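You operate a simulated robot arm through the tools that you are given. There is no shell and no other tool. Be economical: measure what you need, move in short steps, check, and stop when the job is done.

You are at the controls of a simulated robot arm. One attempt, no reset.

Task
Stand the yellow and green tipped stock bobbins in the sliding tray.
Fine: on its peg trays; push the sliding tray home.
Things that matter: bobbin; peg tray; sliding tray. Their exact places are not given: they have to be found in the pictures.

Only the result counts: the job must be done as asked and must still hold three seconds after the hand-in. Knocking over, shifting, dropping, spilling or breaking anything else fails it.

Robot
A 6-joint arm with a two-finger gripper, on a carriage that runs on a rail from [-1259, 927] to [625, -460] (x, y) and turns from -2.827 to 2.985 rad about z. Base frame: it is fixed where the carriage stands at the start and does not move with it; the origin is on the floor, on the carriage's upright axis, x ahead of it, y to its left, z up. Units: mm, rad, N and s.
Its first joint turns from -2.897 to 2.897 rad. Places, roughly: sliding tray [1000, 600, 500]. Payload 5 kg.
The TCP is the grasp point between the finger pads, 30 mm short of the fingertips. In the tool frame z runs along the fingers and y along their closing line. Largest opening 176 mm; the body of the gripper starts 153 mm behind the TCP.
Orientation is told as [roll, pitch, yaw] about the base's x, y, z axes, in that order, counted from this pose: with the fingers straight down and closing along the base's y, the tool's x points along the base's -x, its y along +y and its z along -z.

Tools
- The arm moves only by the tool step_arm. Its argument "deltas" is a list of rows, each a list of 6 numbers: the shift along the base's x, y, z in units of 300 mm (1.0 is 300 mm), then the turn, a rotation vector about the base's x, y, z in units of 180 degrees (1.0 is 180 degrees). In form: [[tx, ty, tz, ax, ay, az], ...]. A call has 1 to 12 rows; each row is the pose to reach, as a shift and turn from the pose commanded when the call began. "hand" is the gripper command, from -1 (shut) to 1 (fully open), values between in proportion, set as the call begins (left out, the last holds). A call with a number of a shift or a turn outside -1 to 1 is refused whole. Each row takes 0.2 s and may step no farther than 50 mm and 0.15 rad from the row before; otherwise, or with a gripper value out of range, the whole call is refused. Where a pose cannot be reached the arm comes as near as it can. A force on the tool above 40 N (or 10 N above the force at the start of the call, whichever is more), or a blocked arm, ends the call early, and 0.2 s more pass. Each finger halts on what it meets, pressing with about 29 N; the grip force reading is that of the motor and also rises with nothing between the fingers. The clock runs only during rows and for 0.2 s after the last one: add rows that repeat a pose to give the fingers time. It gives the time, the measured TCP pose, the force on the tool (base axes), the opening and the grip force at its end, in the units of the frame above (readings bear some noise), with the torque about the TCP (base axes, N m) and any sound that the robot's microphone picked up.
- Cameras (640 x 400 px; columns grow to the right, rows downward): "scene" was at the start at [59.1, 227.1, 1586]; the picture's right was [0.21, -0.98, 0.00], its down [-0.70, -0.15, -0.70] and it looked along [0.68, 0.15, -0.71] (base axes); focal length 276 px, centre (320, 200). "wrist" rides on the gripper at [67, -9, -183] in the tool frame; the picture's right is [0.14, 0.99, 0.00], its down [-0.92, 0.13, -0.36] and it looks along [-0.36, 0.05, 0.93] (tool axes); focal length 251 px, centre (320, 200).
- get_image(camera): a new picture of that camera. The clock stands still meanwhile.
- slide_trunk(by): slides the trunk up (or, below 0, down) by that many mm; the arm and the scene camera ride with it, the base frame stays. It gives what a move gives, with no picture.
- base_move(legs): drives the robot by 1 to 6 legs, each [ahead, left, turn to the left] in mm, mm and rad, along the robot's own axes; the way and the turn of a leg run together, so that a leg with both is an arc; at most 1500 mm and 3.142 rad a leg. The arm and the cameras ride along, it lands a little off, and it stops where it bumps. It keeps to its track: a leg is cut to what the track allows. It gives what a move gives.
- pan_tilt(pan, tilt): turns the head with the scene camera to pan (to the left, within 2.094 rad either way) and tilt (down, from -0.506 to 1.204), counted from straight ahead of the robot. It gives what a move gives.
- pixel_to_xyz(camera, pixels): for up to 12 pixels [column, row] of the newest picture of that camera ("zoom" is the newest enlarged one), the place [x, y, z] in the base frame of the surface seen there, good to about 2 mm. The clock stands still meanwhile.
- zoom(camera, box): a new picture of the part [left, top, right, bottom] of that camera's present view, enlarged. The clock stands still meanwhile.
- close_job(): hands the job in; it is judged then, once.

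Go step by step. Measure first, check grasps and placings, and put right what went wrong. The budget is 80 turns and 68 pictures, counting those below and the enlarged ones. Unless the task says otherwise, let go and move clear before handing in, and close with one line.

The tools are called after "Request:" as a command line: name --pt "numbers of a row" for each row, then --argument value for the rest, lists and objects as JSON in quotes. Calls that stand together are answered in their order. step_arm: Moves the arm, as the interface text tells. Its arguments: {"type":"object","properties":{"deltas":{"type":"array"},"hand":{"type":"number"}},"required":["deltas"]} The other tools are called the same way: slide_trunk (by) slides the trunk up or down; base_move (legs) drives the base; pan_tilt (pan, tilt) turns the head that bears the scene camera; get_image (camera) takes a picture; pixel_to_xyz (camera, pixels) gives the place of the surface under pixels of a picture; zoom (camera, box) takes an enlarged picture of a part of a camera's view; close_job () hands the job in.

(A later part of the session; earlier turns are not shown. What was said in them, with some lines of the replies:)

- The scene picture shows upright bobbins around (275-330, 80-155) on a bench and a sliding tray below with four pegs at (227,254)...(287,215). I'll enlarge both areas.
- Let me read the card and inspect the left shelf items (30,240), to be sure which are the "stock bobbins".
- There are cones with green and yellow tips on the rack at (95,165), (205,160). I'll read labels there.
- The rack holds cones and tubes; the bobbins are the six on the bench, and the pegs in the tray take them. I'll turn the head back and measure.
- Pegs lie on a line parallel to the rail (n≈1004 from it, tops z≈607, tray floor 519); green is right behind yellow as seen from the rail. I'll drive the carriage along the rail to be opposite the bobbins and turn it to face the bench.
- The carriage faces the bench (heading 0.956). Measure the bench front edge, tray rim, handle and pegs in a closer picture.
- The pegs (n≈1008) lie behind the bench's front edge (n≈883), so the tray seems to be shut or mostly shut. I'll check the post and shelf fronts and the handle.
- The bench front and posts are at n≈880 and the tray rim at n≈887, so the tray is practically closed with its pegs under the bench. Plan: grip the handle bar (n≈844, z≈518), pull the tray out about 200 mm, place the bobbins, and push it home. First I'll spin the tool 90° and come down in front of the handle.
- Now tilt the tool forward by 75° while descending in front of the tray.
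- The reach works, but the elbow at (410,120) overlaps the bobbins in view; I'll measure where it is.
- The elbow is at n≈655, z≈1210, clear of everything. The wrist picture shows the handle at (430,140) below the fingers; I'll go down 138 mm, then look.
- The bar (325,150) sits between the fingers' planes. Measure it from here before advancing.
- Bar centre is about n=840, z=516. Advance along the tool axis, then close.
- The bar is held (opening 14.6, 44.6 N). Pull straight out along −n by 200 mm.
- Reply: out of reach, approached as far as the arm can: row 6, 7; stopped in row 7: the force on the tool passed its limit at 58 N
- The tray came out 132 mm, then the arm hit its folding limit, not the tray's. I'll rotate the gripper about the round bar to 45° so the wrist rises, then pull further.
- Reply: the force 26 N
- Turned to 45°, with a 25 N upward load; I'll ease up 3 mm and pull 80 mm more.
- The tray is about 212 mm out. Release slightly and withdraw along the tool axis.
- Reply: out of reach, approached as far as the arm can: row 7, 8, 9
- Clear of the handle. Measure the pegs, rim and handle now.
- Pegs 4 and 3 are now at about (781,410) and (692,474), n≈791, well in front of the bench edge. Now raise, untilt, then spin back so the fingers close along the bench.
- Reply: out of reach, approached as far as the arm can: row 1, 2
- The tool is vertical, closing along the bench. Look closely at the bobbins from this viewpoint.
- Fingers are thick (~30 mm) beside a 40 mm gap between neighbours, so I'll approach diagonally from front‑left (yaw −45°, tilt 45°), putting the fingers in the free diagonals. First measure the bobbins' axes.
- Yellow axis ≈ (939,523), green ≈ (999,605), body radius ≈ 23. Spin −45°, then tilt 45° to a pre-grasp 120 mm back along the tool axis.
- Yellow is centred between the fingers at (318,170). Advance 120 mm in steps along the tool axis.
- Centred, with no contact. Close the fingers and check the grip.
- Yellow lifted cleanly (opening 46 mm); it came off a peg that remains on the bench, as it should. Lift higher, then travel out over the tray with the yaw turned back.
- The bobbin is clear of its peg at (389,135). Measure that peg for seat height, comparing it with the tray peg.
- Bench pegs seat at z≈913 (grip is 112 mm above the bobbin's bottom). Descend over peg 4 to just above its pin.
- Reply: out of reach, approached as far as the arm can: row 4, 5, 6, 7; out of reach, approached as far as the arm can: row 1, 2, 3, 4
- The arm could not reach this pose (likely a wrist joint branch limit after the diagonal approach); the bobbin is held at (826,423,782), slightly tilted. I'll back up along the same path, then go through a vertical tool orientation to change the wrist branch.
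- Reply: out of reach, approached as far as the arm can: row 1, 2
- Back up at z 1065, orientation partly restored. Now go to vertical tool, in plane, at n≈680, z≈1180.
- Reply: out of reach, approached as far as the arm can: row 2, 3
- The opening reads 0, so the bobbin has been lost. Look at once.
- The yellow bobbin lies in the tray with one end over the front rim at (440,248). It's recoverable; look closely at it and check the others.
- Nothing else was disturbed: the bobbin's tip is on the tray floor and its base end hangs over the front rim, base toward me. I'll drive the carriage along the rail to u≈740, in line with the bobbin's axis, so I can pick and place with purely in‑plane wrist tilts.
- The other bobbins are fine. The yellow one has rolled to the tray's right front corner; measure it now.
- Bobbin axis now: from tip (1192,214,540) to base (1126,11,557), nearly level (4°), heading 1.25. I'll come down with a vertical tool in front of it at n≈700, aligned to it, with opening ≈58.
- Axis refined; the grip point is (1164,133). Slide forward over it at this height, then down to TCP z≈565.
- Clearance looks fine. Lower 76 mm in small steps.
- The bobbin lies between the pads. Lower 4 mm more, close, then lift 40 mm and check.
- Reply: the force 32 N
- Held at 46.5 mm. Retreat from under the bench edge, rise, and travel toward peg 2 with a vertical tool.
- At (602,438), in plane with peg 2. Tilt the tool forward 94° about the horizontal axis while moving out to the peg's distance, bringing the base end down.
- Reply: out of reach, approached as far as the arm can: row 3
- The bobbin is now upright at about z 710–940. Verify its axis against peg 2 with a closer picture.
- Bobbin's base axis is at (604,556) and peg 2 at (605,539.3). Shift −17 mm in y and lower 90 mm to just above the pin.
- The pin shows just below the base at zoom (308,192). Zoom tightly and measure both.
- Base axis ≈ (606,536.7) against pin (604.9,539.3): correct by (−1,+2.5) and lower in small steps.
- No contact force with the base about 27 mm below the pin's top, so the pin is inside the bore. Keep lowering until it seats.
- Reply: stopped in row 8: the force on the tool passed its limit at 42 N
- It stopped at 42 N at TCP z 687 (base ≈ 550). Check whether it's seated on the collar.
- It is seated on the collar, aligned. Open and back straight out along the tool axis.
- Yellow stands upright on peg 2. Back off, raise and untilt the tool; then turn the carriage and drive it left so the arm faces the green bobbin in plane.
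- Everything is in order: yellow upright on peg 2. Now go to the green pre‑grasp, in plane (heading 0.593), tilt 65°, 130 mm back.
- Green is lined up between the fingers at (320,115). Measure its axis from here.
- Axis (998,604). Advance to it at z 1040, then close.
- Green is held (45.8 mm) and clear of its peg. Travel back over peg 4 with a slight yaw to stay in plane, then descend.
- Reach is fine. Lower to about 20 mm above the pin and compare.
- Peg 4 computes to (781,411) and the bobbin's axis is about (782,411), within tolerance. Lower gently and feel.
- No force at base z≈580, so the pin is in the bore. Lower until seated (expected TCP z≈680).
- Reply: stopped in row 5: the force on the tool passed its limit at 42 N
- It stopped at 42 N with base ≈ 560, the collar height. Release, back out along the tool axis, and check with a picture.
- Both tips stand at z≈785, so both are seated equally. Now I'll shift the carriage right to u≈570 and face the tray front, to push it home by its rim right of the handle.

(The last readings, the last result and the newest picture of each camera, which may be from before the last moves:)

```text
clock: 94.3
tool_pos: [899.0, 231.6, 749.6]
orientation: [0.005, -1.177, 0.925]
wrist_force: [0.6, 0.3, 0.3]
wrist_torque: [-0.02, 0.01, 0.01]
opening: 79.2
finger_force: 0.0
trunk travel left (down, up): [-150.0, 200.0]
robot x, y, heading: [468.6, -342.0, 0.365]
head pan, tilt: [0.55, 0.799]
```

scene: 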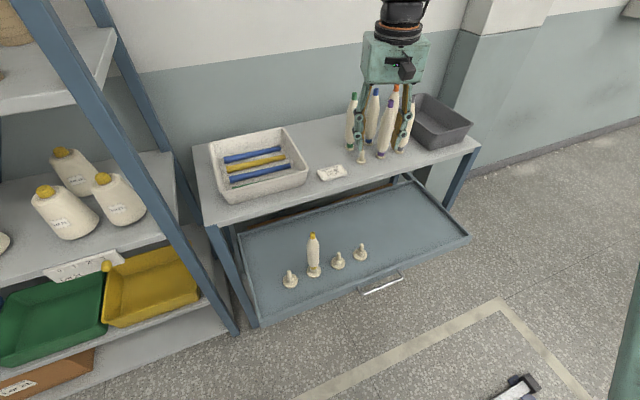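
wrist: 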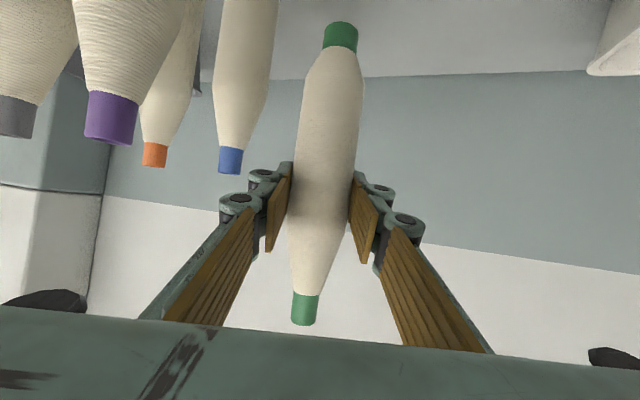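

At n≈717, u≈589. Close the fingers, reduce tilt to 30°, back off and come down in front of the rim.

Request:
step_arm --pt "-0.03 -0.041 0 -0.0332 0.0251 0" --pt "-0.06 -0.083 -0.03 -0.0665 0.0502 0" --pt "-0.09 -0.124 -0.07 -0.0997 0.0752 0" --pt "-0.121 -0.166 -0.12 -0.133 0.1003 0" --pt "-0.151 -0.207 -0.167 -0.1662 0.1254 0" --pt "-0.151 -0.207 -0.167 -0.1662 0.1254 0" --hand -1

Request:
step_arm --pt "-0.03 -0.04 -0.12 0 0 0" --pt "-0.059 -0.081 -0.26 0 0 0" --pt "-0.059 -0.081 -0.4 0 0 0" --pt "-0.059 -0.081 -0.517 0 0 0" --pt "-0.059 -0.081 -0.517 0 0 0"

Request:
pan_tilt --pan 0.55 --tilt 0.9

Request:
get_image --camera "scene"

```text
clock: 95.7
tool_pos: [854.3, 169.3, 700.2]
orientation: [0.002, -0.524, 0.924]
wrist_force: [0.2, 0.8, -0.2]
wrist_torque: [-0.01, 0.04, -0.01]
opening: 0.0
finger_force: 28.6
trunk travel left (down, up): [-150.0, 200.0]
robot x, y, heading: [466.2, -344.8, 0.365]
head pan, tilt: [0.55, 0.799]
```

```text
clock: 96.9
tool_pos: [838.1, 145.8, 545.9]
orientation: [0.004, -0.524, 0.925]
wrist_force: [0.1, -0.9, -0.9]
wrist_torque: [-0.07, 0.03, -0.05]
opening: 0.0
finger_force: 28.8
trunk travel left (down, up): [-150.0, 200.0]
robot x, y, heading: [468.4, -343.2, 0.364]
head pan, tilt: [0.55, 0.799]
```

```text
clock: 97.6
tool_pos: [837.1, 145.2, 545.4]
orientation: [0.005, -0.522, 0.926]
wrist_force: [-0.5, -0.2, -0.1]
wrist_torque: [-0.02, 0.0, 0.0]
opening: 0.0
finger_force: 28.5
trunk travel left (down, up): [-150.0, 200.0]
robot x, y, heading: [466.6, -340.6, 0.362]
head pan, tilt: [0.55, 0.901]
```

```text
3 pictures are left
```

scene: 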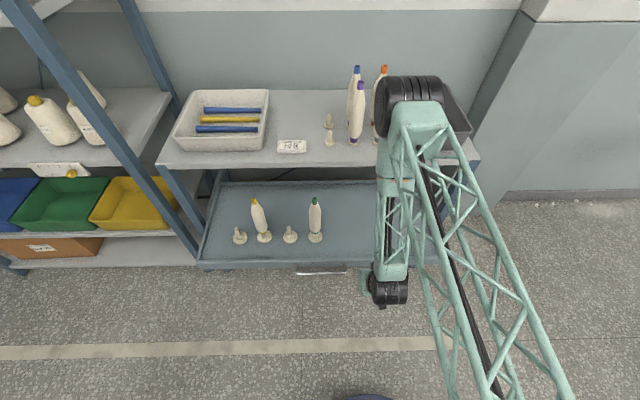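

Fingers are just in front of the rim, clear of the handle, and both bobbins stand upright (lean in view matches perspective). Push along +n in 18 mm steps.

Request:
step_arm --pt "0.0354 0.0484 0 0 0 0" --pt "0.0708 0.0968 0 0 0 0" --pt "0.1062 0.1453 0 0 0 0" --pt "0.1416 0.1937 0 0 0 0" --pt "0.177 0.2421 0 0 0 0" --pt "0.2124 0.2905 0 0 0 0" --pt "0.2478 0.3389 0 0 0 0" --pt "0.2832 0.3874 0 0 0 0" --pt "0.3186 0.4358 0 0 0 0" --pt "0.354 0.4842 0 0 0 0" --pt "0.3894 0.5326 0 0 0 0" --pt "0.4248 0.581 0 0 0 0"

```text
clock: 100.2
tool_pos: [963.8, 318.6, 545.8]
orientation: [0.003, -0.523, 0.926]
wrist_force: [0.0, -0.3, -0.3]
wrist_torque: [0.04, -0.03, -0.03]
opening: 0.0
finger_force: 45.0
trunk travel left (down, up): [-150.0, 200.0]
robot x, y, heading: [467.5, -346.1, 0.368]
head pan, tilt: [0.55, 0.901]
```

Foremost point at n≈855; continue slowly until the tray meets its stop.

Request:
step_arm --pt "0.0157 0.0215 0 0 0 0" --pt "0.0315 0.043 0 0 0 0" --pt "0.0433 0.0592 0 0 0 0" --pt "0.0531 0.0726 0 0 0 0" --pt "0.063 0.0861 0 0 0 0" --pt "0.0728 0.0995 0 0 0 0" --pt "0.0826 0.113 0 0 0 0" --pt "0.0925 0.1264 0 0 0 0" --pt "0.1023 0.1399 0 0 0 0"

```text
clock: 101.5
tool_pos: [979.4, 343.2, 542.7]
orientation: [0.003, -0.51, 0.926]
wrist_force: [-1.7, -3.0, -2.3]
wrist_torque: [-0.11, 0.04, 0.02]
opening: 0.0
finger_force: 45.2
trunk travel left (down, up): [-150.0, 200.0]
robot x, y, heading: [464.8, -341.2, 0.363]
head pan, tilt: [0.55, 0.901]
stopped in row 6: the force on the tool passed its limit at 48 N (the readings are from after the stop); the commanded pose is now the measured one
```

It stopped at 48 N with the rim at n≈884, its closed position. Back away and check.

Request:
step_arm --pt "-0.03 -0.041 0 0 0 0" --pt "-0.1 -0.137 0 0 0 0" --pt "-0.18 -0.246 0 0 0 0" --pt "-0.26 -0.356 0 0 0 0" --pt "-0.34 -0.465 0 0 0 0" --pt "-0.34 -0.465 0 0 0 0"

Request:
get_image --camera "scene"

Request:
pixel_to_xyz --camera "scene" --pixels '[[320, 247], [230, 245], [340, 248], [300, 249], [250, 235], [315, 235]]'

```text
clock: 102.9
tool_pos: [877.6, 203.0, 542.7]
orientation: [0.004, -0.513, 0.925]
wrist_force: [0.6, 0.0, 0.2]
wrist_torque: [-0.04, 0.01, 0.03]
opening: 0.0
finger_force: 44.4
trunk travel left (down, up): [-150.0, 200.0]
robot x, y, heading: [467.4, -345.8, 0.363]
head pan, tilt: [0.55, 0.901]
```

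```text
2 pictures are left
```

scene: 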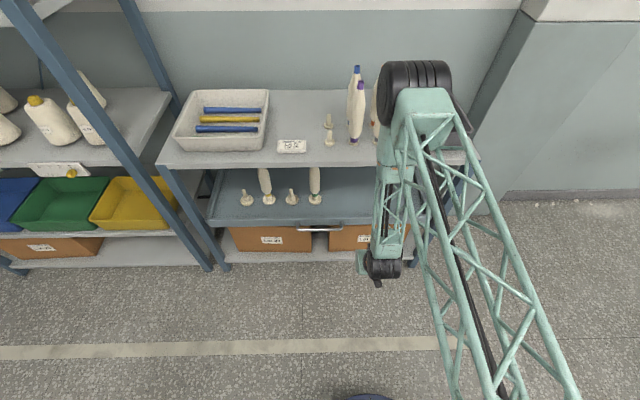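

```text
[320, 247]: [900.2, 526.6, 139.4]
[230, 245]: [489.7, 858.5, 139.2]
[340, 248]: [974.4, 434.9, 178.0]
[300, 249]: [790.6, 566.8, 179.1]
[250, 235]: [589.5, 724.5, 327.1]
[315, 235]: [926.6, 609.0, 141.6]
```

Both bobbins stand on their pegs at (265,180) and (315,180) with the tray in. Verify the rim and handle position against the start.

Request:
pixel_to_xyz --camera "scene" --pixels '[[320, 228], [310, 228], [330, 229], [260, 218], [340, 222], [265, 180], [315, 180]]'

Request:
zoom --camera "scene" --box '[200, 150, 376, 260]'

```text
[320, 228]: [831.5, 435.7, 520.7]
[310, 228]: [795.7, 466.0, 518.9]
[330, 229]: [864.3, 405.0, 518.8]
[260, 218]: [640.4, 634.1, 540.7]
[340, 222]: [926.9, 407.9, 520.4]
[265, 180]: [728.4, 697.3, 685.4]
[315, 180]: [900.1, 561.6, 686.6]
```

```text
3.64 times, centred on (288, 205) of scene
```

zoom: 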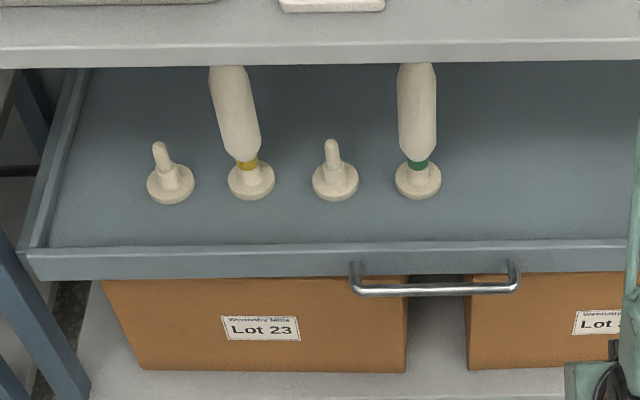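

The handle (n≈840) and rim are where they were when the tray was closed, both bobbins stand upright on their pegs, and the arm is clear. I'm handing in.

Request:
close_job

```text
The job is handed in.
```

I stood the yellow and green tipped bobbins on pegs in the sliding tray and pushed the tray home. On the way I dropped the yellow bobbin into the open tray and had to pick it up again; nothing else was disturbed.
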